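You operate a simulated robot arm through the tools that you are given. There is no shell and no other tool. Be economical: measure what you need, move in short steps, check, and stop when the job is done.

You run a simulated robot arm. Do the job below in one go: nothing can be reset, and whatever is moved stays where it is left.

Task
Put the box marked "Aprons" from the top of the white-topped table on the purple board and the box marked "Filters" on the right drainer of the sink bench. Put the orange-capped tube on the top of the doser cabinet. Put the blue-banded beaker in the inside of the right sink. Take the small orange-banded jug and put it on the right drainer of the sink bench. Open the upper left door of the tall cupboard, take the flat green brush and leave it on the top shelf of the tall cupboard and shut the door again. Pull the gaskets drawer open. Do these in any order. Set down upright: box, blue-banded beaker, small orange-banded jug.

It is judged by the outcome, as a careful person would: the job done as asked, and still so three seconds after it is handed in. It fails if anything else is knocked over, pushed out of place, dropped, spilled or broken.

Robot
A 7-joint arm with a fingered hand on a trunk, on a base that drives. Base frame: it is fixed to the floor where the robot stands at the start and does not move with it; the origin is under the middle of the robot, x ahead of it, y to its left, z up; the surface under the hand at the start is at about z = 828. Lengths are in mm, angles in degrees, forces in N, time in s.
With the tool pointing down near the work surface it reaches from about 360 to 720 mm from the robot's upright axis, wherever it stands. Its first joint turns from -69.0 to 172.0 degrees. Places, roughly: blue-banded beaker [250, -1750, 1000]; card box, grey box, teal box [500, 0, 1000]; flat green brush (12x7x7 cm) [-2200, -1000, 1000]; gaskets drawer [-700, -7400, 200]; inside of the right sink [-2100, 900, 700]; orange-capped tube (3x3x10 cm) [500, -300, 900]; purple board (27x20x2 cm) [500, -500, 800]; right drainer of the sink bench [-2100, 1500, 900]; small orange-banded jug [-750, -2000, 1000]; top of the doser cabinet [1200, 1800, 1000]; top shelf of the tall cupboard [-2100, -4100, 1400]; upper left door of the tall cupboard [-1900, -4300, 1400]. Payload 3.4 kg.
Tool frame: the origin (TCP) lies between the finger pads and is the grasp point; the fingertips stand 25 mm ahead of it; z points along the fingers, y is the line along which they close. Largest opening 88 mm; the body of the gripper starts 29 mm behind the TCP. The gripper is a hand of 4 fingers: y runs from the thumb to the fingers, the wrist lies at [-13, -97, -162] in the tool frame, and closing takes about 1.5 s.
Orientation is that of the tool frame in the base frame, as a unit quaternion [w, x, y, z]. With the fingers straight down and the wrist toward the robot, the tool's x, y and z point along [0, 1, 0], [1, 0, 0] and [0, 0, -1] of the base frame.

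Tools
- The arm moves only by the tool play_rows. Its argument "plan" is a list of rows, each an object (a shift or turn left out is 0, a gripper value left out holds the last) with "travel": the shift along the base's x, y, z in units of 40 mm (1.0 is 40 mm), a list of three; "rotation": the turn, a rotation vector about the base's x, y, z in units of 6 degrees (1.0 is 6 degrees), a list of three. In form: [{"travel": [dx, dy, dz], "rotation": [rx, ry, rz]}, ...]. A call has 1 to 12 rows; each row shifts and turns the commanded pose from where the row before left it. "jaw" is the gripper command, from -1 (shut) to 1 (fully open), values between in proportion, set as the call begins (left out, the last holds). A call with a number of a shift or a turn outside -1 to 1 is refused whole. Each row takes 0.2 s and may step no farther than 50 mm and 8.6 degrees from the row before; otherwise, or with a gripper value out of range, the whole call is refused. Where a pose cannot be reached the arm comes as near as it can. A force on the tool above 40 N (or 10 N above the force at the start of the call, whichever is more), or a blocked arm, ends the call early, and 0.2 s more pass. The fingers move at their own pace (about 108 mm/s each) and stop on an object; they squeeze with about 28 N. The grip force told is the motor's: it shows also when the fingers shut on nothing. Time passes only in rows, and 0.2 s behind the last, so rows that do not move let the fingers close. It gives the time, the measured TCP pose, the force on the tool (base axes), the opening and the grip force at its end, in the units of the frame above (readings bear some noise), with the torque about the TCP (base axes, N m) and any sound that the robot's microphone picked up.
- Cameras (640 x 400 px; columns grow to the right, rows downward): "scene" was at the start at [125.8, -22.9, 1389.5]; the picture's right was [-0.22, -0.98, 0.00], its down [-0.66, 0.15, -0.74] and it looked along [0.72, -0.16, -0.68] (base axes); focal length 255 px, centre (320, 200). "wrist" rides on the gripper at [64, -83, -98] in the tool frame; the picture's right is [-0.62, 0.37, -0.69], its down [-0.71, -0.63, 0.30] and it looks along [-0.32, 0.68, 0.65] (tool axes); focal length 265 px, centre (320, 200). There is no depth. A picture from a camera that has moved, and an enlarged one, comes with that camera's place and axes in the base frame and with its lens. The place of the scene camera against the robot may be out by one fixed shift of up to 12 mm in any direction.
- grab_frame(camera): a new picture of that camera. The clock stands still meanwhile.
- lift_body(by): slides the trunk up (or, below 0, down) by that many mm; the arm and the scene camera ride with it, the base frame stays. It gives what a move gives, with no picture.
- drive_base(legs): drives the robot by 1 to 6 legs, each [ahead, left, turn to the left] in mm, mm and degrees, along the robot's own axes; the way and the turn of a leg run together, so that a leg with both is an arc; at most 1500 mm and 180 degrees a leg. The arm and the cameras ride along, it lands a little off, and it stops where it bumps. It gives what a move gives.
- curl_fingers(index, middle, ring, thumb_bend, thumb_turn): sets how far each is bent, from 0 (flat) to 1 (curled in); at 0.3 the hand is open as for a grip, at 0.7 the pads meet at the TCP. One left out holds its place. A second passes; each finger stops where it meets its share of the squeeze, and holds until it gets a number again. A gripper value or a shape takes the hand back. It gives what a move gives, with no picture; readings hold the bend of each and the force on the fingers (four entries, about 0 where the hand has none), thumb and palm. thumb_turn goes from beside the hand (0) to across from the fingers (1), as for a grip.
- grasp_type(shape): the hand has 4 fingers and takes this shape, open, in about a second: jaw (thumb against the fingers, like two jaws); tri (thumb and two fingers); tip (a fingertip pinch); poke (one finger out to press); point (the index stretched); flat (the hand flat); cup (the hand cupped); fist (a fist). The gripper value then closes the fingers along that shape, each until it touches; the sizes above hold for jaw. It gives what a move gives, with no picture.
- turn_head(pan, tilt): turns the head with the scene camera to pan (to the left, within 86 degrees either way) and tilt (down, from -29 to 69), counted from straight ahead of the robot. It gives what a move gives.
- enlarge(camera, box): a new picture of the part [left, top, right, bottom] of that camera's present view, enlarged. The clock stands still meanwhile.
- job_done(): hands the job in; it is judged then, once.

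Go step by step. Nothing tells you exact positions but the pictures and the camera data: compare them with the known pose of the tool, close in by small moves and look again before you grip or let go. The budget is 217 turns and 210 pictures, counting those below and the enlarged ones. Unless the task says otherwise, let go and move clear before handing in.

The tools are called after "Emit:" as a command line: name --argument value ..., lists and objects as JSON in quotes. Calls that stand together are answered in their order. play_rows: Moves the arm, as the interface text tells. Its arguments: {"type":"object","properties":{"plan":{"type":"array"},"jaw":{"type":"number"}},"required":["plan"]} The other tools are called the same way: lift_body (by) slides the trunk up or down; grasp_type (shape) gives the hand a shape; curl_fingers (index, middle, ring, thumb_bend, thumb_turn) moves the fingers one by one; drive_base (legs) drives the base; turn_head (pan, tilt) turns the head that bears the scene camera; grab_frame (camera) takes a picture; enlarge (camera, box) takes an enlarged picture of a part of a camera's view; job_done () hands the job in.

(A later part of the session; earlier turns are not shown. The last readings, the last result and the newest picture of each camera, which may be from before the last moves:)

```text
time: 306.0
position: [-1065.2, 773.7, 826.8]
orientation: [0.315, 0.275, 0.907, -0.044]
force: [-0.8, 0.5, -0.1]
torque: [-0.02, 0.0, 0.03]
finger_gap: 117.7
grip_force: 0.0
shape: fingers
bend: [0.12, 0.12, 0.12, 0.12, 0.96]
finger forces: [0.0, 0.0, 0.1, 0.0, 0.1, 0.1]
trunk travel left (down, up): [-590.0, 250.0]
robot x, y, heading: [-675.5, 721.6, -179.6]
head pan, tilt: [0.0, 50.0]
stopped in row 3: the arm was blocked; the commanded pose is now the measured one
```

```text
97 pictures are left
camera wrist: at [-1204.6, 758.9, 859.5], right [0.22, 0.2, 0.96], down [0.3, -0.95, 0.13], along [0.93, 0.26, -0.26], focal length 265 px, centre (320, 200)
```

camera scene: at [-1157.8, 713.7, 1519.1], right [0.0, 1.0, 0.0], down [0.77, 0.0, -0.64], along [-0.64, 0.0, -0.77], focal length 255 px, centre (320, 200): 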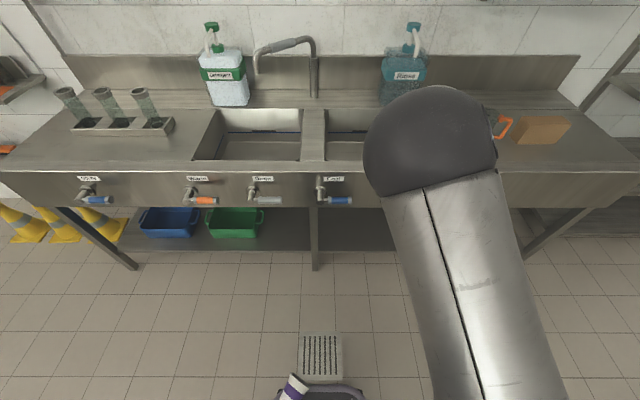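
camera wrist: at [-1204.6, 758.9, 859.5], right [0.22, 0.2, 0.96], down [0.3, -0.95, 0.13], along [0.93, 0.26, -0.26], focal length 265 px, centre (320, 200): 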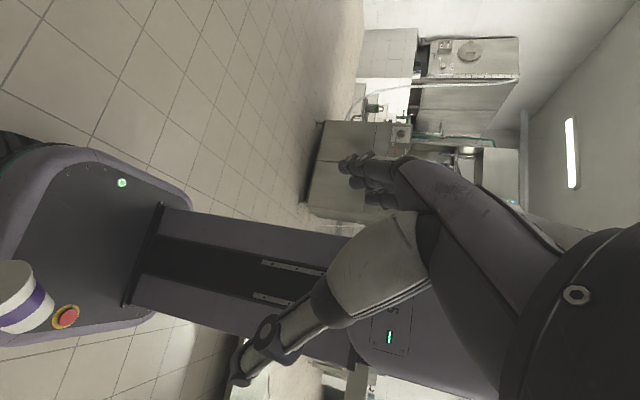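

My base deck is too close for the arm to reach. I'll finish the main jobs first and deal with the cup afterwards. Restoring the arm to a neutral pose.

Emit:
play_rows --plan '[{"travel": [-0.8, 0.3, 0.2], "rotation": [0.4, 0.87, 0]}, {"travel": [-0.8, 0.3, 0.2], "rotation": [0.4, 0.87, 0]}, {"travel": [-0.8, 0.3, 0], "rotation": [0.4, 0.87, 0]}, {"travel": [-0.8, 0.3, 0], "rotation": [0.4, 0.87, 0]}, {"travel": [-0.8, 0.3, 0], "rotation": [0.4, 0.87, 0]}, {"travel": [0, 0.3, 0], "rotation": [0.4, 0.87, 0]}, {"rotation": [0.1, 0.25, 0.8]}, {"travel": [0, 0.8, 0], "rotation": [0, 0, 0.9]}, {"travel": [0, 0.8, 0], "rotation": [0, 0, 0.9]}, {"travel": [0, 0.8, 0], "rotation": [0, 0, 0.9]}, {"rotation": [0, 0, 0.9]}, {"travel": [0, 0, 0]}]'

Emit:
lift_body --by 240

```text
time: 308.6
position: [-1225.8, 942.1, 841.0]
orientation: [0.008, 0.064, 0.998, 0.001]
force: [-0.6, 0.3, 0.2]
torque: [0.02, -0.01, 0.0]
finger_gap: 117.4
grip_force: 0.0
shape: fingers
bend: [0.12, 0.12, 0.12, 0.12, 0.96]
finger forces: [0.1, 0.1, 0.0, 0.1, 0.0, 0.1]
trunk travel left (down, up): [-590.0, 250.0]
robot x, y, heading: [-677.4, 717.4, -180.0]
head pan, tilt: [0.0, 50.0]
```

```text
time: 311.1
position: [-1225.3, 941.6, 1081.1]
orientation: [0.009, 0.063, 0.998, 0.0]
force: [-0.1, 0.5, -0.2]
torque: [0.0, 0.04, 0.0]
finger_gap: 117.4
grip_force: 0.1
shape: fingers
bend: [0.12, 0.12, 0.12, 0.12, 0.96]
finger forces: [0.0, 0.0, 0.0, 0.1, 0.0, 0.1]
trunk travel left (down, up): [-830.0, 10.0]
robot x, y, heading: [-670.9, 719.1, -179.7]
head pan, tilt: [0.0, 50.0]
```

Emit:
drive_base --legs '[[0, 0, 90], [0, -520, 0], [1400, 0, 0], [1400, 0, 0], [900, 0, 0]]'

Emit:
turn_head --pan -40 --tilt 15

Emit:
grab_frame --camera "scene"

```text
time: 335.5
position: [-1543.8, -3531.7, 1081.6]
orientation: [0.004, -0.645, 0.764, 0.006]
force: [0.0, 0.8, -0.2]
torque: [-0.01, -0.04, 0.03]
finger_gap: 117.6
grip_force: 0.0
shape: fingers
bend: [0.12, 0.12, 0.12, 0.12, 0.96]
finger forces: [0.1, 0.1, 0.1, 0.0, 0.0, 0.0]
trunk travel left (down, up): [-830.0, 10.0]
robot x, y, heading: [-1298.8, -2984.2, -92.5]
head pan, tilt: [0.0, 50.0]
```

```text
time: 336.6
position: [-1544.0, -3532.3, 1082.0]
orientation: [0.006, -0.645, 0.764, 0.006]
force: [0.6, -0.5, 0.4]
torque: [-0.03, -0.01, 0.02]
finger_gap: 117.4
grip_force: 0.0
shape: fingers
bend: [0.12, 0.12, 0.12, 0.12, 0.96]
finger forces: [0.0, 0.0, 0.0, 0.1, 0.0, 0.1]
trunk travel left (down, up): [-830.0, 10.0]
robot x, y, heading: [-1297.4, -2984.8, -92.3]
head pan, tilt: [-40.0, 15.0]
```

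```text
96 pictures are left
camera scene: at [-1368.9, -3112.4, 1562.8], right [-0.74, 0.67, 0.0], down [0.17, 0.19, -0.97], along [-0.65, -0.72, -0.26], focal length 255 px, centre (320, 200)
```

scene: 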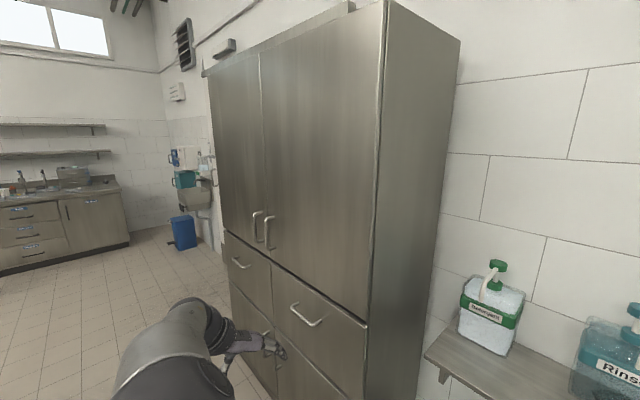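

The cupboard is in view. The left door's handle is near (-1910, -4160, z≈1130) and its hinge is on the far left. I'll stand to the right-front, outside the swing, and set the tool horizontal.

Emit:
drive_base --legs '[[720, 0, 0], [0, 0, -32.5]]'

Emit:
play_rows --plan '[{"rotation": [0, 0, -0.95]}, {"rotation": [0, 0, -0.95]}, {"rotation": [0, 0, -0.95]}, {"rotation": [0, 0, -0.95]}, {"rotation": [0, 0, -0.9]}, {"rotation": [-0.33, 0.93, 0]}, {"rotation": [-0.33, 0.93, 0]}, {"rotation": [-0.33, 0.93, 0]}, {"rotation": [-0.33, 0.93, 0]}, {"rotation": [-0.33, 0.93, 0]}, {"rotation": [-0.33, 0.93, 0]}, {"rotation": [-0.33, 0.93, 0]}]'

Emit:
play_rows --plan '[{"rotation": [-0.33, 0.93, 0]}, {"rotation": [-0.33, 0.93, 0]}, {"rotation": [-0.33, 0.93, 0]}, {"rotation": [-0.33, 0.93, 0]}, {"rotation": [-0.33, 0.93, 0]}, {"rotation": [-0.33, 0.93, 0]}, {"rotation": [-0.33, 0.93, 0]}, {"rotation": [-0.33, 0.93, 0]}, {"travel": [0, 0, 0]}]'

Emit:
turn_head --pan -30 --tilt 20

Emit:
grab_frame --camera "scene"

Emit:
grab_frame --camera "wrist"

```text
time: 342.1
position: [-1825.8, -4029.5, 1082.9]
orientation: [0.006, -0.404, 0.915, 0.004]
force: [6.2, 5.3, -1.5]
torque: [-0.15, 0.11, -0.39]
finger_gap: 116.2
grip_force: 4.0
shape: fingers
bend: [0.13, 0.12, 0.12, 0.12, 0.96]
finger forces: [7.9, 0.0, 0.0, 0.0, 0.0, 0.0]
trunk travel left (down, up): [-830.0, 10.0]
robot x, y, heading: [-1326.4, -3705.4, -124.8]
head pan, tilt: [-40.0, 15.0]
```

```text
time: 344.7
position: [-1832.8, -4021.5, 1071.9]
orientation: [-0.332, -0.147, 0.93, -0.051]
force: [0.1, -0.3, 0.0]
torque: [-0.02, 0.02, 0.01]
finger_gap: 117.6
grip_force: 0.2
shape: fingers
bend: [0.12, 0.12, 0.12, 0.12, 0.96]
finger forces: [0.0, 0.1, 0.1, 0.1, 0.0, 0.1]
trunk travel left (down, up): [-830.0, 10.0]
robot x, y, heading: [-1330.1, -3702.1, -125.0]
head pan, tilt: [-40.0, 15.0]
```

```text
time: 345.3
position: [-1877.4, -4045.5, 1113.5]
orientation: [-0.411, -0.135, 0.899, -0.067]
force: [23.5, 14.4, 4.6]
torque: [-0.43, 0.41, -0.12]
finger_gap: 122.4
grip_force: 13.2
shape: fingers
bend: [0.1, 0.12, 0.12, 0.06, 0.98]
finger forces: [18.7, 0.0, 0.0, 0.0, 8.0, 0.1]
out of reach, approached as far as the arm can: row 1, 2
trunk travel left (down, up): [-830.0, 10.0]
robot x, y, heading: [-1328.5, -3705.9, -124.8]
head pan, tilt: [-40.0, 15.0]
stopped in row 2: the force on the tool passed its limit at 55 N (the readings are from after the stop); the commanded pose is now the measured one
```

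```text
time: 346.0
position: [-1876.0, -4045.7, 1114.1]
orientation: [-0.411, -0.137, 0.899, -0.068]
force: [18.9, 14.7, -4.0]
torque: [-0.48, 0.39, -0.22]
finger_gap: 121.4
grip_force: 11.7
shape: fingers
bend: [0.1, 0.12, 0.12, 0.08, 0.98]
finger forces: [18.6, 0.1, 0.0, 0.1, 5.0, 0.0]
trunk travel left (down, up): [-830.0, 10.0]
robot x, y, heading: [-1324.7, -3709.6, -124.9]
head pan, tilt: [-30.0, 20.0]
```

```text
95 pictures are left
camera scene: at [-1439.6, -3787.0, 1555.5], right [-0.42, 0.91, 0.0], down [0.31, 0.14, -0.94], along [-0.85, -0.4, -0.34], focal length 255 px, centre (320, 200)
```

scene: 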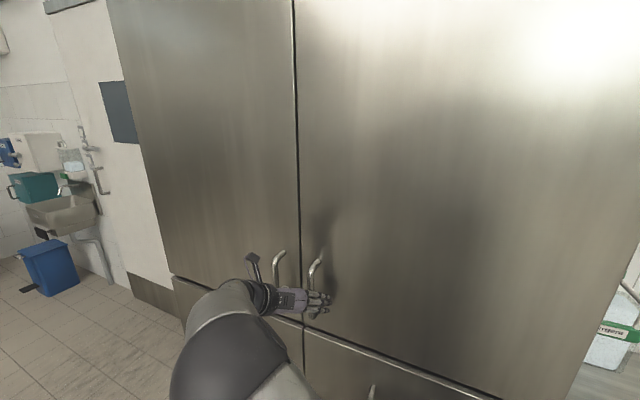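

```text
94 pictures are left
camera wrist: at [-1819.6, -4114.7, 1228.8], right [0.77, 0.63, -0.02], down [0.42, -0.54, -0.73], along [-0.48, 0.56, -0.68], focal length 265 px, centre (320, 200)
```

wrist: 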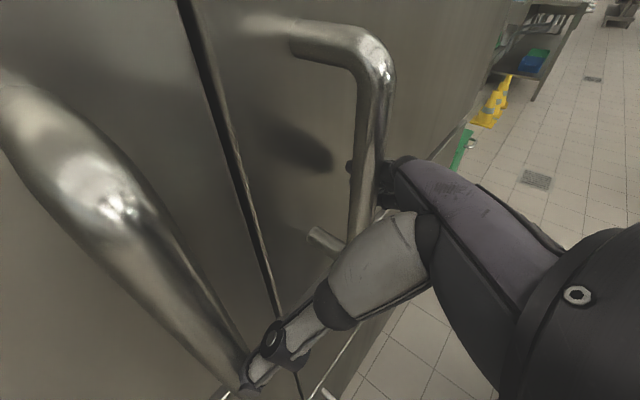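

The hand is touching the right door's handle. I'll move it straight out (+x) and then back the base off.

Emit:
play_rows --plan '[{"travel": [0.4, 0, 0]}, {"travel": [0.8, 0, 0]}, {"travel": [0.8, 0, 0]}, {"travel": [0, 0, 0]}]'

Emit:
drive_base --legs '[[-130, 0, 0]]'

Emit:
grab_frame --camera "scene"

Emit:
grab_frame --camera "wrist"

```text
time: 347.0
position: [-1851.2, -4062.3, 1135.6]
orientation: [-0.399, -0.129, 0.906, -0.063]
force: [-0.1, 4.1, -1.9]
torque: [-0.16, -0.06, -0.07]
finger_gap: 120.8
grip_force: 1.7
shape: fingers
bend: [0.1, 0.12, 0.12, 0.11, 0.96]
finger forces: [3.4, 0.1, 0.0, 0.0, 0.0, 0.1]
out of reach, approached as far as the arm can: row 1, 2, 3
trunk travel left (down, up): [-830.0, 10.0]
robot x, y, heading: [-1330.4, -3705.4, -124.6]
head pan, tilt: [-30.0, 20.0]
```

```text
time: 348.3
position: [-1776.2, -3957.6, 1138.8]
orientation: [-0.4, -0.128, 0.905, -0.067]
force: [-0.8, 0.0, 0.3]
torque: [0.0, 0.0, -0.02]
finger_gap: 118.2
grip_force: 0.0
shape: fingers
bend: [0.12, 0.12, 0.12, 0.11, 0.96]
finger forces: [0.0, 0.0, 0.1, 0.0, 0.0, 0.0]
trunk travel left (down, up): [-830.0, 10.0]
robot x, y, heading: [-1254.2, -3593.6, -124.8]
head pan, tilt: [-30.0, 20.0]
```

```text
93 pictures are left
camera scene: at [-1372.1, -3685.7, 1554.7], right [-0.42, 0.91, 0.0], down [0.31, 0.15, -0.94], along [-0.85, -0.4, -0.34], focal length 255 px, centre (320, 200)
```

scene: 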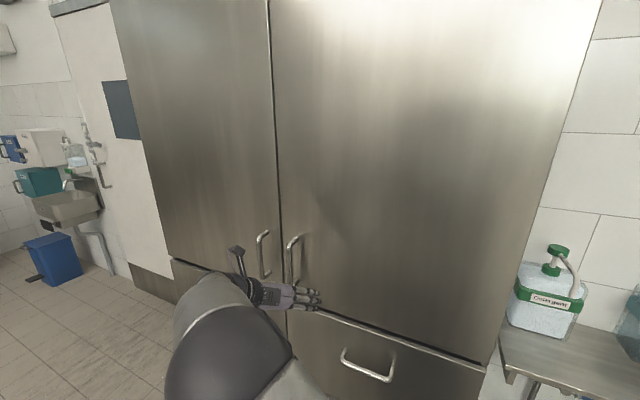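

```text
92 pictures are left
camera wrist: at [-1723.5, -4027.1, 1253.5], right [0.79, 0.62, 0.0], down [0.43, -0.54, -0.72], along [-0.45, 0.57, -0.69], focal length 265 px, centre (320, 200)
```

wrist: 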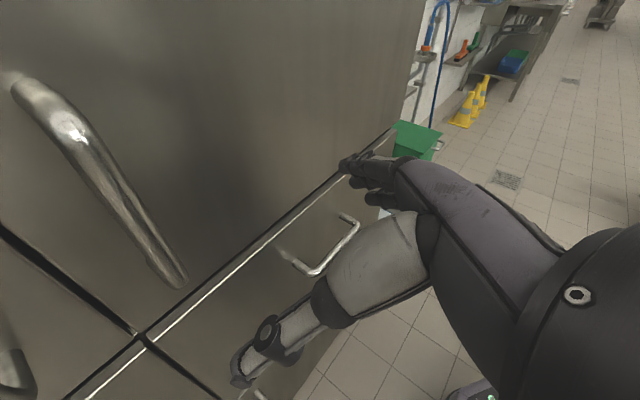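

Left handle is estimated at (-1868, -4088, z 1090–1230). I'll narrow the hand and line up in front of the handle using base motion.

Emit:
curl_fingers --index 0.38 --middle 0.38 --ring 0.38 --thumb_bend 0.38 --thumb_turn 1

Emit:
drive_base --legs '[[112, 61, 0]]'

Emit:
grab_frame --camera "wrist"

Emit:
turn_head --pan -35 --tilt 35

Emit:
grab_frame --camera "scene"

```text
time: 349.3
position: [-1777.1, -3955.3, 1138.1]
orientation: [-0.399, -0.126, 0.906, -0.066]
force: [-0.5, 0.1, 0.3]
torque: [0.01, -0.05, 0.01]
finger_gap: 68.1
grip_force: 0.1
shape: fingers
bend: [0.38, 0.38, 0.38, 0.38, 0.98]
finger forces: [0.0, 0.0, 0.0, 0.1, 0.0, 0.1]
trunk travel left (down, up): [-830.0, 10.0]
robot x, y, heading: [-1255.9, -3601.2, -124.8]
head pan, tilt: [-30.0, 20.0]
```

```text
time: 350.6
position: [-1791.5, -4082.2, 1138.6]
orientation: [-0.399, -0.125, 0.906, -0.068]
force: [-0.8, 0.2, 0.2]
torque: [0.02, -0.02, -0.01]
finger_gap: 68.2
grip_force: 0.0
shape: fingers
bend: [0.38, 0.38, 0.38, 0.38, 0.98]
finger forces: [0.0, 0.1, 0.0, 0.0, 0.0, 0.0]
trunk travel left (down, up): [-830.0, 10.0]
robot x, y, heading: [-1263.2, -3726.0, -124.8]
head pan, tilt: [-30.0, 20.0]
```

```text
91 pictures are left
camera wrist: at [-1738.9, -4150.9, 1254.0], right [0.79, 0.62, 0.0], down [0.43, -0.55, -0.72], along [-0.44, 0.57, -0.69], focal length 265 px, centre (320, 200)
```

wrist: 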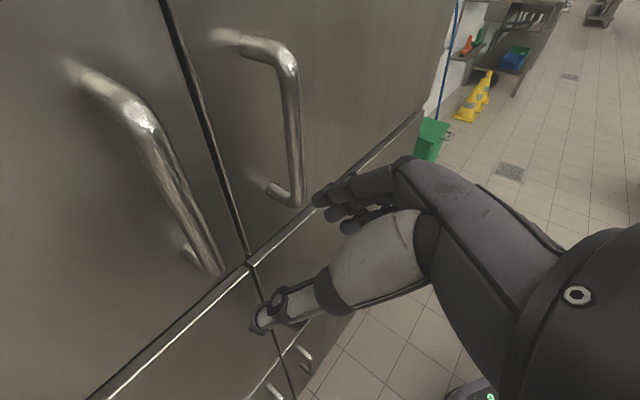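

```text
time: 351.3
position: [-1791.3, -4080.9, 1137.9]
orientation: [-0.398, -0.125, 0.906, -0.068]
force: [-1.0, 0.4, -0.3]
torque: [0.04, 0.0, -0.01]
finger_gap: 68.2
grip_force: 0.1
shape: fingers
bend: [0.38, 0.38, 0.38, 0.38, 0.98]
finger forces: [0.1, 0.0, 0.0, 0.1, 0.0, 0.1]
trunk travel left (down, up): [-830.0, 10.0]
robot x, y, heading: [-1268.5, -3724.2, -125.2]
head pan, tilt: [-35.0, 35.0]
```

```text
90 pictures are left
camera scene: at [-1383.7, -3802.0, 1531.0], right [-0.34, 0.94, 0.0], down [0.54, 0.2, -0.82], along [-0.77, -0.28, -0.57], focal length 255 px, centre (320, 200)
```

scene: 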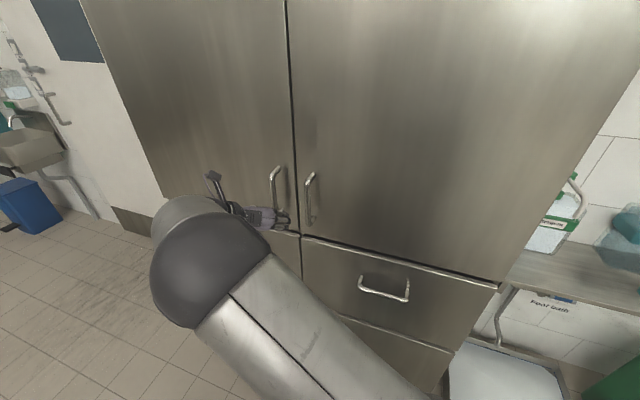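

Emit:
drive_base --legs '[[25, 17, 0]]'

Emit:
drive_base --legs '[[28, -40, 0]]'

Emit:
grab_frame --camera "wrist"

```text
time: 352.2
position: [-1791.3, -4110.3, 1138.9]
orientation: [-0.398, -0.124, 0.906, -0.068]
force: [-0.2, -0.4, 0.0]
torque: [0.01, -0.01, -0.01]
finger_gap: 68.4
grip_force: 0.0
shape: fingers
bend: [0.38, 0.38, 0.38, 0.38, 0.98]
finger forces: [0.0, 0.0, 0.0, 0.0, 0.1, 0.0]
trunk travel left (down, up): [-830.0, 10.0]
robot x, y, heading: [-1267.1, -3756.9, -124.7]
head pan, tilt: [-35.0, 35.0]
```

```text
time: 353.1
position: [-1839.4, -4111.4, 1138.4]
orientation: [-0.398, -0.125, 0.906, -0.068]
force: [0.5, -0.4, -0.2]
torque: [0.03, 0.02, -0.02]
finger_gap: 68.2
grip_force: 0.1
shape: fingers
bend: [0.38, 0.38, 0.38, 0.38, 0.98]
finger forces: [0.0, 0.0, 0.0, 0.0, 0.1, 0.0]
trunk travel left (down, up): [-830.0, 10.0]
robot x, y, heading: [-1315.6, -3756.0, -124.7]
head pan, tilt: [-35.0, 35.0]
```

```text
89 pictures are left
camera wrist: at [-1788.3, -4180.2, 1254.1], right [0.79, 0.61, 0.0], down [0.43, -0.55, -0.72], along [-0.44, 0.57, -0.7], focal length 265 px, centre (320, 200)
```

wrist: 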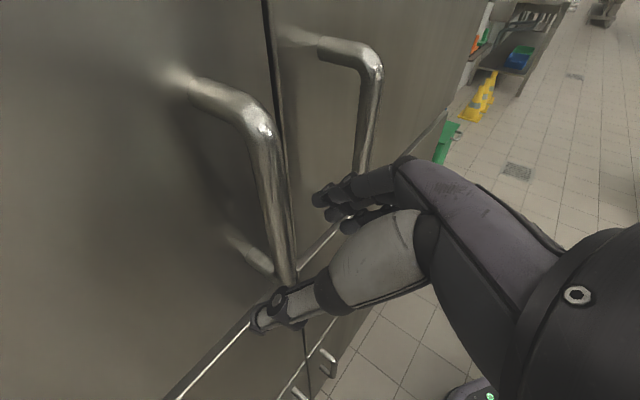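

Emit:
drive_base --legs '[[17, -24, 0]]'

Emit:
curl_fingers --index 0.8 --middle 0.8 --ring 0.8 --thumb_bend 0.8

Emit:
grab_frame --camera "wrist"

```text
time: 353.9
position: [-1857.2, -4111.1, 1136.9]
orientation: [-0.398, -0.124, 0.907, -0.068]
force: [0.3, -0.2, 0.0]
torque: [-0.03, 0.01, 0.03]
finger_gap: 68.3
grip_force: 0.1
shape: fingers
bend: [0.38, 0.38, 0.38, 0.38, 0.98]
finger forces: [0.1, 0.0, 0.0, 0.1, 0.0, 0.0]
trunk travel left (down, up): [-830.0, 10.0]
robot x, y, heading: [-1330.8, -3753.5, -125.0]
head pan, tilt: [-35.0, 35.0]
stopped in leg 1: the robot was blocked; the commanded pose is now the measured one
```

```text
time: 354.9
position: [-1856.0, -4109.8, 1136.8]
orientation: [-0.397, -0.124, 0.907, -0.066]
force: [0.7, 7.7, -5.4]
torque: [0.19, -0.1, -0.13]
finger_gap: 8.0
grip_force: 15.7
shape: fingers
bend: [0.71, 0.65, 0.8, 0.69, 1.0]
finger forces: [9.1, 10.9, 0.0, 0.0, 11.6, 0.0]
trunk travel left (down, up): [-830.0, 10.0]
robot x, y, heading: [-1330.4, -3755.9, -125.1]
head pan, tilt: [-35.0, 35.0]
```

```text
88 pictures are left
camera wrist: at [-1804.9, -4178.1, 1253.5], right [0.79, 0.61, 0.0], down [0.43, -0.55, -0.72], along [-0.44, 0.57, -0.7], focal length 265 px, centre (320, 200)
```

wrist: 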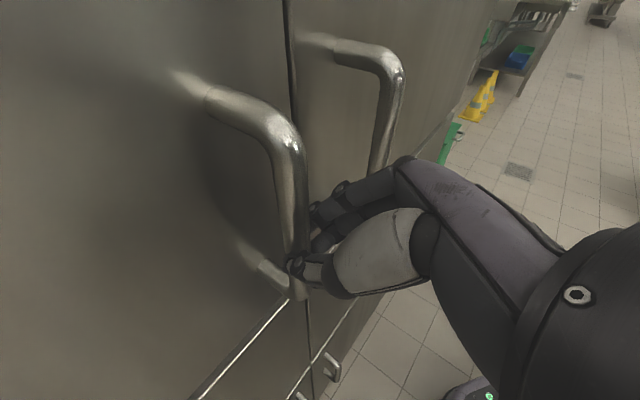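

Gripped. I'll pull gently along the opening arc.

Emit:
play_rows --plan '[{"travel": [0.5, -0.05, 0]}, {"travel": [0.6, -0.08, 0]}, {"travel": [0.6, -0.1, 0]}, {"travel": [0.6, -0.14, 0]}, {"travel": [0, 0, 0]}]'

Emit:
grab_frame --camera "wrist"

```text
time: 356.1
position: [-1813.3, -4136.3, 1158.3]
orientation: [-0.386, -0.113, 0.914, -0.058]
force: [-0.5, -0.1, 0.6]
torque: [0.01, 0.0, 0.0]
finger_gap: 0.2
grip_force: 0.1
shape: fingers
bend: [0.72, 0.74, 0.8, 0.76, 1.0]
finger forces: [0.1, 0.0, 0.1, 0.0, 0.0, 0.0]
out of reach, approached as far as the arm can: row 1, 2, 3, 4
trunk travel left (down, up): [-830.0, 10.0]
robot x, y, heading: [-1334.3, -3755.5, -125.0]
head pan, tilt: [-35.0, 35.0]
```

```text
87 pictures are left
camera wrist: at [-1766.2, -4207.2, 1274.8], right [0.81, 0.59, 0.03], down [0.43, -0.55, -0.71], along [-0.4, 0.59, -0.7], focal length 265 px, centre (320, 200)
```

wrist: 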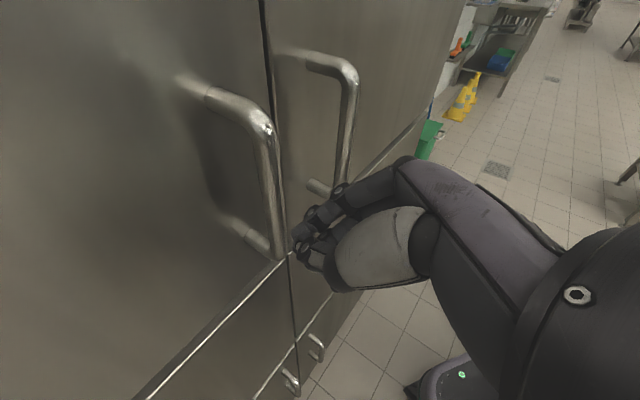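

The pinch was too shallow and slipped off. I'll back up, extend the arm with a flatter tool so the fingers can wrap behind the bar.

Emit:
curl_fingers --index 0.38 --middle 0.38 --ring 0.38 --thumb_bend 0.38

Emit:
drive_base --legs '[[-60, 85, 0], [-100, 0, 0]]'

Emit:
play_rows --plan '[{"travel": [-0.7, -0.5, 0.1], "rotation": [-0.23, 0.8, 0]}, {"travel": [-0.7, -0.5, 0.1], "rotation": [-0.23, 0.8, 0]}, {"travel": [-0.7, -0.5, 0], "rotation": [-0.23, 0.8, 0]}, {"travel": [0, 0, 0], "rotation": [-0.23, 0.8, 0]}, {"travel": [0, 0, 0], "rotation": [-0.23, 0.8, 0]}, {"travel": [0, 0, 0]}]'

Emit:
grab_frame --camera "wrist"

```text
time: 357.1
position: [-1811.0, -4138.6, 1162.1]
orientation: [-0.385, -0.112, 0.914, -0.064]
force: [0.9, -0.3, 0.4]
torque: [0.02, -0.03, -0.01]
finger_gap: 67.3
grip_force: 0.0
shape: fingers
bend: [0.38, 0.38, 0.38, 0.38, 0.99]
finger forces: [0.0, 0.1, 0.0, 0.0, 0.1, 0.0]
trunk travel left (down, up): [-830.0, 10.0]
robot x, y, heading: [-1333.4, -3757.8, -125.2]
head pan, tilt: [-35.0, 35.0]
```

```text
time: 359.0
position: [-1649.9, -4054.4, 1165.8]
orientation: [-0.385, -0.11, 0.914, -0.067]
force: [0.3, 0.7, 0.2]
torque: [0.02, -0.01, 0.0]
finger_gap: 67.3
grip_force: 0.1
shape: fingers
bend: [0.38, 0.38, 0.38, 0.38, 0.99]
finger forces: [0.1, 0.0, 0.0, 0.0, 0.0, 0.0]
trunk travel left (down, up): [-830.0, 10.0]
robot x, y, heading: [-1172.0, -3672.8, -124.8]
head pan, tilt: [-35.0, 35.0]
```

```text
time: 360.4
position: [-1736.6, -4115.9, 1173.3]
orientation: [-0.572, -0.098, 0.808, -0.098]
force: [0.3, 0.0, -0.1]
torque: [0.01, -0.01, 0.0]
finger_gap: 67.4
grip_force: 0.1
shape: fingers
bend: [0.38, 0.38, 0.38, 0.38, 0.99]
finger forces: [0.0, 0.0, 0.0, 0.0, 0.1, 0.0]
out of reach, approached as far as the arm can: row 5
trunk travel left (down, up): [-830.0, 10.0]
robot x, y, heading: [-1166.7, -3670.9, -125.0]
head pan, tilt: [-35.0, 35.0]
```

```text
86 pictures are left
camera wrist: at [-1644.1, -4172.4, 1269.9], right [0.73, 0.57, -0.38], down [0.13, -0.65, -0.75], along [-0.67, 0.5, -0.55], focal length 265 px, centre (320, 200)
```

wrist: 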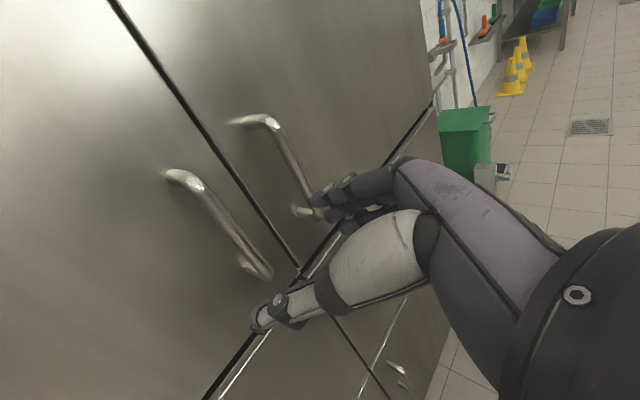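

The tool is now nearly horizontal. The bar is at (-1870, -4112, z 1068–1204) with the door face near -1935. Approaching straight.

Emit:
lift_body --by -35

Emit:
drive_base --legs '[[56, -80, 0]]'

Emit:
grab_frame --camera "wrist"

```text
time: 361.2
position: [-1734.3, -4117.3, 1139.2]
orientation: [-0.572, -0.098, 0.808, -0.098]
force: [0.2, -0.2, 0.5]
torque: [-0.05, 0.01, 0.0]
finger_gap: 67.6
grip_force: 0.0
shape: fingers
bend: [0.38, 0.38, 0.38, 0.38, 0.99]
finger forces: [0.1, 0.0, 0.0, 0.0, 0.0, 0.1]
trunk travel left (down, up): [-795.0, 45.0]
robot x, y, heading: [-1168.7, -3672.4, -124.9]
head pan, tilt: [-35.0, 35.0]
```

```text
time: 362.4
position: [-1833.8, -4117.0, 1138.1]
orientation: [-0.572, -0.098, 0.808, -0.097]
force: [0.3, -0.6, 0.1]
torque: [0.01, -0.01, 0.01]
finger_gap: 67.0
grip_force: 0.2
shape: fingers
bend: [0.38, 0.38, 0.38, 0.38, 0.99]
finger forces: [0.0, 0.0, 0.0, 0.0, 0.0, 0.0]
trunk travel left (down, up): [-795.0, 45.0]
robot x, y, heading: [-1265.2, -3671.8, -125.0]
head pan, tilt: [-35.0, 35.0]
```

```text
85 pictures are left
camera wrist: at [-1741.7, -4172.7, 1235.2], right [0.73, 0.57, -0.38], down [0.13, -0.65, -0.75], along [-0.67, 0.5, -0.55], focal length 265 px, centre (320, 200)
```

wrist: 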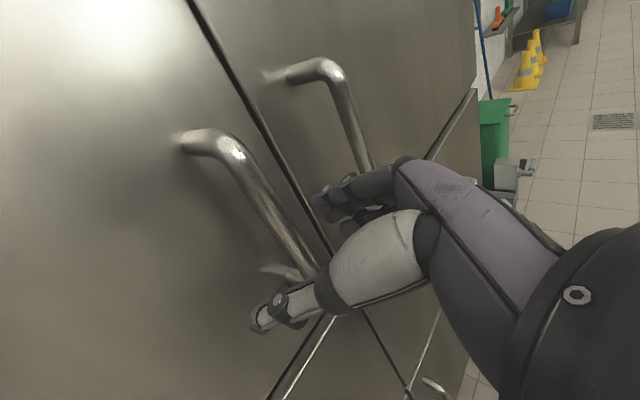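

Emit:
drive_base --legs '[[28, -40, 0]]'

Emit:
grab_frame --camera "wrist"

```text
time: 363.3
position: [-1880.7, -4116.0, 1140.7]
orientation: [-0.573, -0.099, 0.807, -0.097]
force: [8.1, -0.5, 0.6]
torque: [0.0, -0.05, -0.29]
finger_gap: 67.3
grip_force: 4.8
shape: fingers
bend: [0.38, 0.38, 0.38, 0.38, 0.99]
finger forces: [8.7, 0.0, 0.0, 0.1, 0.0, 0.0]
trunk travel left (down, up): [-795.0, 45.0]
robot x, y, heading: [-1314.3, -3675.4, -124.9]
head pan, tilt: [-35.0, 35.0]
```

```text
84 pictures are left
camera wrist: at [-1787.5, -4172.6, 1236.6], right [0.73, 0.57, -0.38], down [0.13, -0.65, -0.75], along [-0.67, 0.5, -0.55], focal length 265 px, centre (320, 200)
```

wrist: 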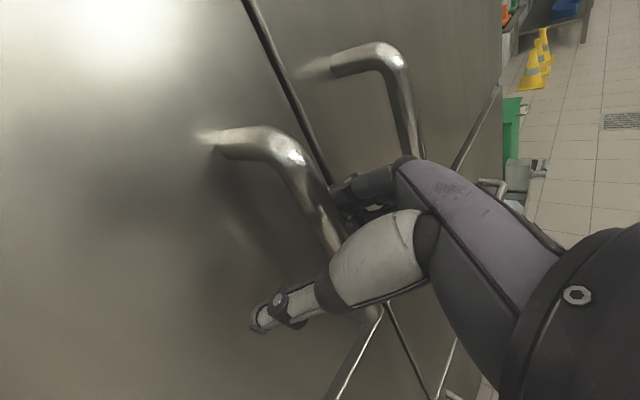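

The bar is inside the hand. Closing.

Emit:
curl_fingers --index 0.85 --middle 0.85 --ring 0.85 --thumb_bend 0.85

Emit:
drive_base --legs '[[-12, 31, 0], [-20, 50, 0]]'

Emit:
grab_frame --camera "wrist"

```text
time: 364.3
position: [-1882.8, -4117.8, 1137.3]
orientation: [-0.573, -0.099, 0.808, -0.096]
force: [-2.1, -1.1, -4.4]
torque: [0.03, 0.15, 0.09]
finger_gap: 0.1
grip_force: 4.4
shape: fingers
bend: [0.78, 0.81, 0.83, 0.77, 1.0]
finger forces: [0.0, 0.1, 8.7, 0.0, 0.0, 0.1]
trunk travel left (down, up): [-795.0, 45.0]
robot x, y, heading: [-1317.5, -3675.6, -125.0]
head pan, tilt: [-35.0, 35.0]
```

```text
time: 365.7
position: [-1794.8, -4137.1, 1139.9]
orientation: [-0.572, -0.098, 0.808, -0.098]
force: [-0.2, 0.3, 1.0]
torque: [0.01, 0.11, -0.04]
finger_gap: 0.1
grip_force: 5.8
shape: fingers
bend: [0.79, 0.82, 0.84, 0.77, 1.0]
finger forces: [4.7, 0.0, 6.1, 0.0, 0.1, 0.0]
trunk travel left (down, up): [-795.0, 45.0]
robot x, y, heading: [-1232.6, -3695.0, -124.7]
head pan, tilt: [-35.0, 35.0]
```

```text
83 pictures are left
camera wrist: at [-1703.6, -4193.4, 1235.9], right [0.73, 0.57, -0.38], down [0.13, -0.65, -0.75], along [-0.67, 0.5, -0.55], focal length 265 px, centre (320, 200)
```

wrist: 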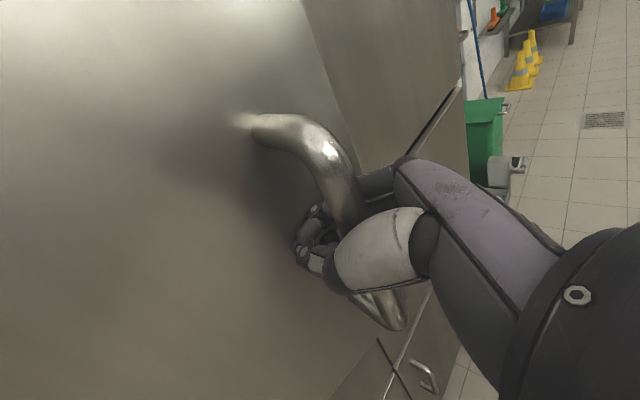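

The handle is captured and the door is moving. I'll continue along the arc.

Emit:
drive_base --legs '[[-20, 88, 0], [-4, 90, 0]]'

Emit:
grab_frame --camera "wrist"

```text
time: 367.5
position: [-1636.1, -4218.5, 1137.8]
orientation: [-0.573, -0.098, 0.808, -0.098]
force: [-0.2, 0.3, -1.1]
torque: [0.02, 0.04, -0.01]
finger_gap: 0.0
grip_force: 1.3
shape: fingers
bend: [0.79, 0.82, 0.85, 0.78, 1.0]
finger forces: [1.8, 0.0, 2.0, 0.1, 0.0, 0.1]
trunk travel left (down, up): [-795.0, 45.0]
robot x, y, heading: [-1065.4, -3775.0, -124.9]
head pan, tilt: [-35.0, 35.0]
```

```text
82 pictures are left
camera wrist: at [-1545.5, -4275.3, 1235.3], right [0.73, 0.57, -0.38], down [0.13, -0.65, -0.75], along [-0.67, 0.5, -0.55], focal length 265 px, centre (320, 200)
```

wrist: 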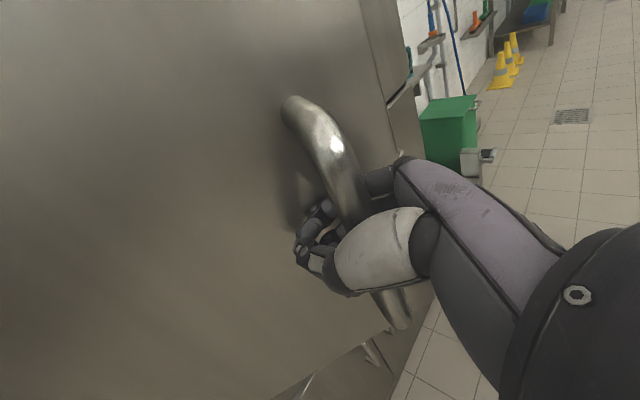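

Emit:
drive_base --legs '[[12, 90, 0], [27, 86, 0]]'

Emit:
grab_frame --camera "wrist"

Emit:
drive_base --legs '[[41, 80, 0]]'

Emit:
grab_frame --camera "scene"

```text
time: 368.3
position: [-1626.7, -4233.7, 1137.8]
orientation: [-0.571, -0.101, 0.809, -0.098]
force: [-0.2, -0.9, 0.4]
torque: [0.0, -0.02, 0.0]
finger_gap: 0.0
grip_force: 0.1
shape: fingers
bend: [0.79, 0.82, 0.85, 0.78, 1.0]
finger forces: [0.0, 0.0, 0.0, 0.0, 0.1, 0.0]
trunk travel left (down, up): [-795.0, 45.0]
robot x, y, heading: [-1068.1, -3783.5, -124.0]
head pan, tilt: [-35.0, 35.0]
stopped in leg 1: the robot was blocked; the commanded pose is now the measured one
```

```text
81 pictures are left
camera wrist: at [-1534.7, -4289.3, 1234.9], right [0.73, 0.58, -0.37], down [0.13, -0.65, -0.75], along [-0.68, 0.49, -0.55], focal length 265 px, centre (320, 200)
```

wrist: 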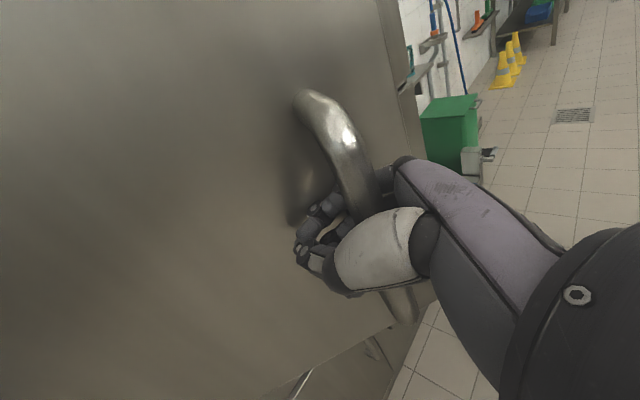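

```text
time: 369.1
position: [-1616.8, -4250.1, 1139.3]
orientation: [-0.571, -0.108, 0.807, -0.102]
force: [1.2, 1.2, -0.4]
torque: [-0.04, 0.06, 0.03]
finger_gap: 0.1
grip_force: 0.7
shape: fingers
bend: [0.79, 0.82, 0.85, 0.78, 1.0]
finger forces: [0.1, 0.0, 0.0, 0.0, 0.0, 1.7]
trunk travel left (down, up): [-795.0, 45.0]
robot x, y, heading: [-1061.9, -3790.0, -123.1]
head pan, tilt: [-35.0, 35.0]
stopped in leg 1: the robot was blocked; the commanded pose is now the measured one
```

```text
80 pictures are left
camera scene: at [-1176.3, -3871.4, 1496.0], right [-0.37, 0.93, 0.0], down [0.53, 0.21, -0.82], along [-0.76, -0.31, -0.57], focal length 255 px, centre (320, 200)
```

scene: 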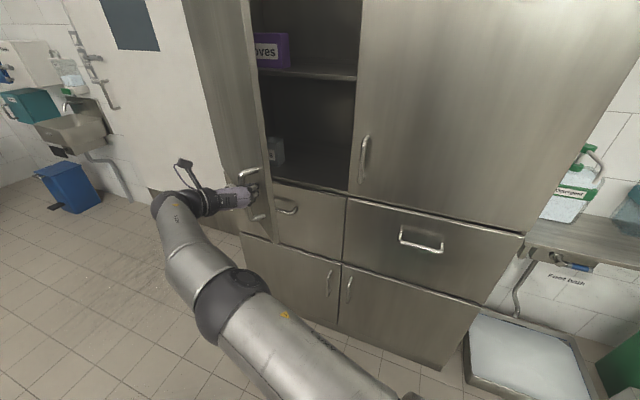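

The door is over 30° open, but the base is blocked. I'll look to my left.

Emit:
turn_head --pan 70 --tilt 45

Emit:
grab_frame --camera "scene"

```text
time: 370.9
position: [-1617.8, -4249.9, 1138.7]
orientation: [-0.571, -0.108, 0.807, -0.103]
force: [0.8, 1.8, 0.7]
torque: [-0.03, 0.06, 0.02]
finger_gap: 0.0
grip_force: 0.8
shape: fingers
bend: [0.79, 0.82, 0.85, 0.78, 1.0]
finger forces: [0.1, 0.1, 0.1, 0.1, 0.0, 2.2]
trunk travel left (down, up): [-795.0, 45.0]
robot x, y, heading: [-1062.7, -3791.4, -123.1]
head pan, tilt: [70.0, 45.0]
```

```text
79 pictures are left
camera scene: at [-1046.6, -3902.9, 1481.1], right [-0.8, -0.6, 0.0], down [-0.43, 0.56, -0.71], along [0.42, -0.57, -0.71], focal length 255 px, centre (320, 200)
```

scene: 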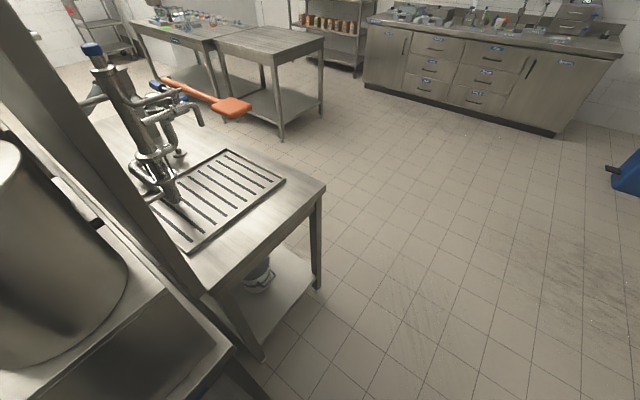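

The base is against the Cups table, and the door is at about 34°. I'll release the handle and then push the door wider from its inner side.

Emit:
curl_fingers --index 0.3 --middle 0.3 --ring 0.3 --thumb_bend 0.3

Emit:
play_rows --plan '[{"travel": [0.5, 0.15, 0.15]}, {"travel": [0.6, 0.18, 0.15]}, {"travel": [0.6, 0.18, 0.1]}, {"travel": [0.4, 0.12, 0]}, {"travel": [0, 0, 0]}]'

Emit:
turn_head --pan -35 --tilt 30

Emit:
grab_frame --camera "scene"

```text
time: 371.9
position: [-1617.3, -4251.8, 1139.9]
orientation: [-0.571, -0.11, 0.807, -0.104]
force: [2.9, -1.4, 2.0]
torque: [-0.79, -0.75, 1.27]
finger_gap: 59.0
grip_force: 29.1
shape: fingers
bend: [0.74, 0.51, 0.44, 0.3, 0.98]
finger forces: [37.7, 11.3, 9.7, 0.0, 0.0, 0.0]
trunk travel left (down, up): [-795.0, 45.0]
robot x, y, heading: [-1063.0, -3790.9, -122.7]
head pan, tilt: [70.0, 45.0]
```

```text
time: 373.1
position: [-1553.3, -4275.7, 1160.3]
orientation: [-0.571, -0.108, 0.807, -0.101]
force: [-0.9, 1.0, 0.6]
torque: [0.0, 0.01, -0.01]
finger_gap: 84.4
grip_force: 0.1
shape: fingers
bend: [0.3, 0.3, 0.3, 0.3, 0.98]
finger forces: [0.1, 0.0, 0.0, 0.0, 0.1, 0.0]
out of reach, approached as far as the arm can: row 1, 2, 3, 4
trunk travel left (down, up): [-795.0, 45.0]
robot x, y, heading: [-1061.9, -3789.9, -122.7]
head pan, tilt: [70.0, 45.0]
```

```text
time: 374.9
position: [-1554.2, -4274.9, 1161.0]
orientation: [-0.571, -0.108, 0.807, -0.102]
force: [0.1, 0.6, 0.1]
torque: [0.03, -0.03, 0.0]
finger_gap: 84.7
grip_force: 0.1
shape: fingers
bend: [0.3, 0.3, 0.3, 0.3, 0.98]
finger forces: [0.2, 0.1, 0.0, 0.0, 0.1, 0.0]
trunk travel left (down, up): [-795.0, 45.0]
robot x, y, heading: [-1067.7, -3789.7, -122.9]
head pan, tilt: [-35.0, 30.0]
```

```text
78 pictures are left
camera scene: at [-1179.8, -3872.4, 1503.7], right [-0.37, 0.93, 0.0], down [0.46, 0.19, -0.87], along [-0.8, -0.32, -0.5], focal length 255 px, centre (320, 200)
```

scene: 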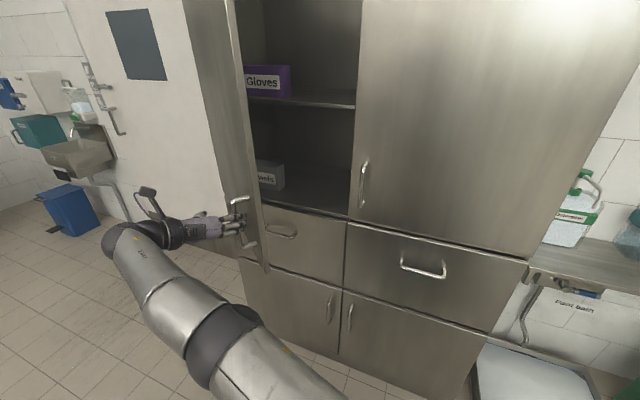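

The hand is free. The door's free edge is near (-1577, -4166). I'll swing the closed hand round to the inner side and use a left turn of the base to push the door wider.

Emit:
curl_fingers --index 0.65 --middle 0.65 --ring 0.65 --thumb_bend 0.65

Emit:
drive_base --legs '[[-160, 0, 0], [0, 0, -25], [160, 0, 0]]'

Emit:
grab_frame --camera "scene"

```text
time: 375.9
position: [-1554.6, -4274.5, 1160.6]
orientation: [-0.571, -0.108, 0.807, -0.102]
force: [-0.4, -1.6, -0.3]
torque: [0.02, -0.02, -0.02]
finger_gap: 9.7
grip_force: 0.2
shape: fingers
bend: [0.65, 0.65, 0.65, 0.65, 1.0]
finger forces: [0.1, 0.0, 0.1, 0.0, 0.3, 0.0]
trunk travel left (down, up): [-795.0, 45.0]
robot x, y, heading: [-1064.6, -3789.5, -122.9]
head pan, tilt: [-35.0, 30.0]
```

```text
time: 376.7
position: [-1559.5, -4263.8, 1161.2]
orientation: [-0.572, -0.104, 0.808, -0.1]
force: [-0.1, 0.6, -1.1]
torque: [-0.01, -0.01, -0.01]
finger_gap: 9.4
grip_force: 0.1
shape: fingers
bend: [0.65, 0.65, 0.65, 0.65, 1.0]
finger forces: [0.0, 0.1, 0.0, 0.1, 0.0, 0.0]
trunk travel left (down, up): [-795.0, 45.0]
robot x, y, heading: [-1062.4, -3787.9, -123.4]
head pan, tilt: [-35.0, 30.0]
stopped in leg 1: the robot was blocked; the commanded pose is now the measured one
```

```text
77 pictures are left
camera scene: at [-1182.0, -3864.9, 1503.7], right [-0.36, 0.93, 0.0], down [0.47, 0.18, -0.87], along [-0.81, -0.32, -0.5], focal length 255 px, centre (320, 200)
```

scene: 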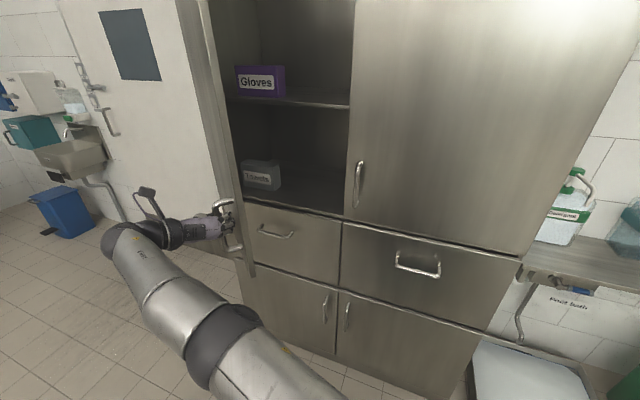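

The base is boxed in, so I'll use the arm: fold the tool back down while pulling the hand toward me, past the door's edge.

Emit:
play_rows --plan '[{"travel": [0.35, 0.3, 0], "rotation": [0.25, -0.9, 0]}, {"travel": [0.35, 0.4, 0], "rotation": [0.25, -0.9, 0]}, {"travel": [0.35, 0.5, 0], "rotation": [0.25, -0.9, 0]}, {"travel": [0.35, 0.5, 0], "rotation": [0.25, -0.9, 0]}, {"travel": [0.35, 0.5, 0], "rotation": [0.25, -0.9, 0]}, {"travel": [0.35, 0.6, 0], "rotation": [0.25, -0.9, 0]}, {"travel": [0.3, 0.6, 0], "rotation": [0.25, -0.9, 0]}, {"travel": [0.2, 0.6, 0], "rotation": [0.25, -0.9, 0]}, {"travel": [0, 0, 0]}]'

Emit:
grab_frame --camera "scene"

```text
time: 378.2
position: [-1487.8, -4146.3, 1073.4]
orientation: [-0.242, -0.119, 0.963, 0.007]
force: [0.6, 0.4, 0.3]
torque: [0.0, -0.04, 0.01]
finger_gap: 9.0
grip_force: 0.2
shape: fingers
bend: [0.65, 0.65, 0.65, 0.65, 1.0]
finger forces: [0.1, 0.0, 0.1, 0.0, 0.0, 0.0]
out of reach, approached as far as the arm can: row 1, 2
trunk travel left (down, up): [-795.0, 45.0]
robot x, y, heading: [-1063.4, -3788.4, -123.8]
head pan, tilt: [-35.0, 30.0]
stopped in row 7: the arm was blocked; the commanded pose is now the measured one
```

```text
76 pictures are left
camera scene: at [-1182.3, -3865.3, 1503.7], right [-0.36, 0.93, 0.0], down [0.47, 0.18, -0.87], along [-0.81, -0.31, -0.5], focal length 255 px, centre (320, 200)
```

scene: 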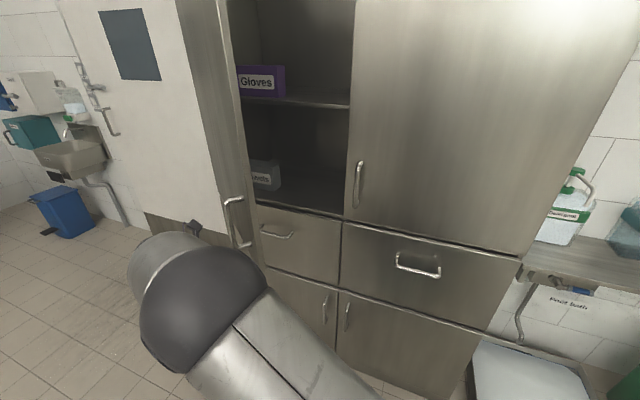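

The hand is now in front of the door's free edge. Turning right takes it to the inner side; then I'll move ahead and turn left to push.

Emit:
drive_base --legs '[[0, 0, -25], [190, 0, 0]]'

Emit:
grab_frame --camera "scene"

```text
time: 380.1
position: [-1604.8, -3931.5, 1072.7]
orientation: [-0.236, 0.086, 0.966, 0.057]
force: [0.3, -0.2, 0.1]
torque: [0.03, -0.01, 0.03]
finger_gap: 9.2
grip_force: 0.0
shape: fingers
bend: [0.65, 0.65, 0.65, 0.65, 1.0]
finger forces: [0.0, 0.0, 0.1, 0.1, 0.0, 0.0]
trunk travel left (down, up): [-795.0, 45.0]
robot x, y, heading: [-1068.1, -3775.9, -147.7]
head pan, tilt: [-35.0, 30.0]
stopped in leg 2: the robot was blocked; the commanded pose is now the measured one
```

```text
75 pictures are left
camera scene: at [-1206.6, -3802.4, 1503.7], right [0.05, 1.0, 0.0], down [0.5, -0.02, -0.87], along [-0.86, 0.04, -0.5], focal length 255 px, centre (320, 200)
```

scene: 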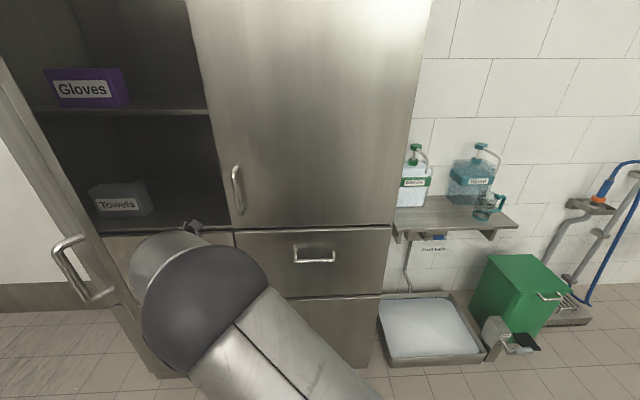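

Emit:
drive_base --legs '[[0, 0, -9], [150, 0, 0]]'

Emit:
grab_frame --camera "wrist"

```text
time: 382.0
position: [-1732.9, -3892.5, 1071.0]
orientation: [-0.228, 0.162, 0.957, 0.075]
force: [-0.4, 0.2, -0.3]
torque: [0.01, -0.03, -0.02]
finger_gap: 9.4
grip_force: 0.1
shape: fingers
bend: [0.65, 0.65, 0.65, 0.65, 1.0]
finger forces: [0.0, 0.0, 0.0, 0.0, 0.1, 0.0]
trunk travel left (down, up): [-795.0, 45.0]
robot x, y, heading: [-1180.0, -3819.6, -156.8]
head pan, tilt: [-35.0, 30.0]
stopped in leg 2: the robot was blocked; the commanded pose is now the measured one
```

```text
74 pictures are left
camera wrist: at [-1774.1, -3973.8, 1181.7], right [0.94, 0.02, 0.35], down [0.26, -0.72, -0.64], along [0.24, 0.69, -0.68], focal length 265 px, centre (320, 200)
```

wrist: 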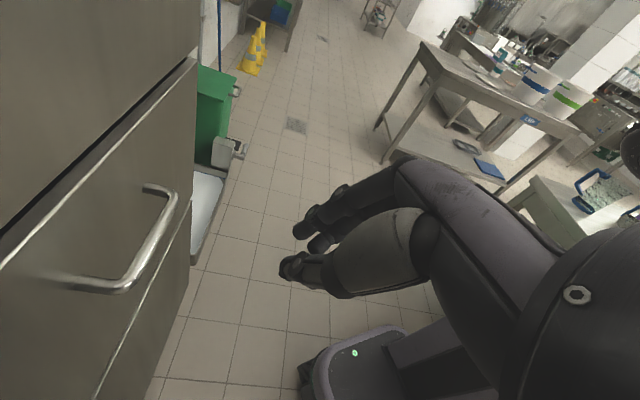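

Emit:
drive_base --legs '[[0, 0, 30], [0, 0, 25]]'

Emit:
grab_frame --camera "scene"

```text
time: 385.2
position: [-1434.9, -4315.6, 1071.6]
orientation: [-0.239, -0.3, 0.923, -0.04]
force: [0.3, 0.5, 0.4]
torque: [0.0, -0.02, 0.02]
finger_gap: 9.2
grip_force: 0.1
shape: fingers
bend: [0.65, 0.65, 0.65, 0.65, 1.0]
finger forces: [0.1, 0.1, 0.0, 0.0, 0.1, 0.1]
trunk travel left (down, up): [-795.0, 45.0]
robot x, y, heading: [-1176.5, -3822.4, -101.5]
head pan, tilt: [-35.0, 30.0]
```

```text
73 pictures are left
camera scene: at [-1258.1, -3938.1, 1503.7], right [-0.69, 0.73, 0.0], down [0.36, 0.34, -0.87], along [-0.63, -0.59, -0.5], focal length 255 px, centre (320, 200)
```

scene: 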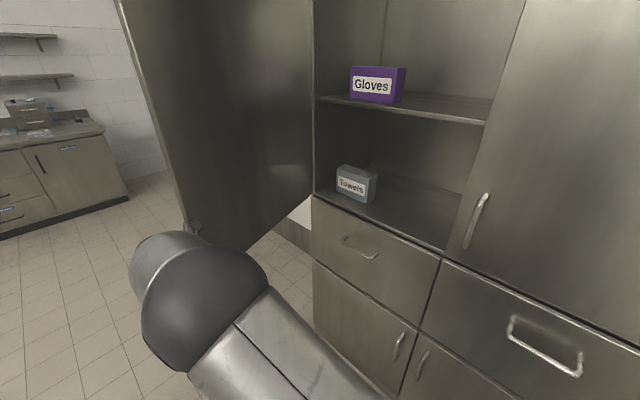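

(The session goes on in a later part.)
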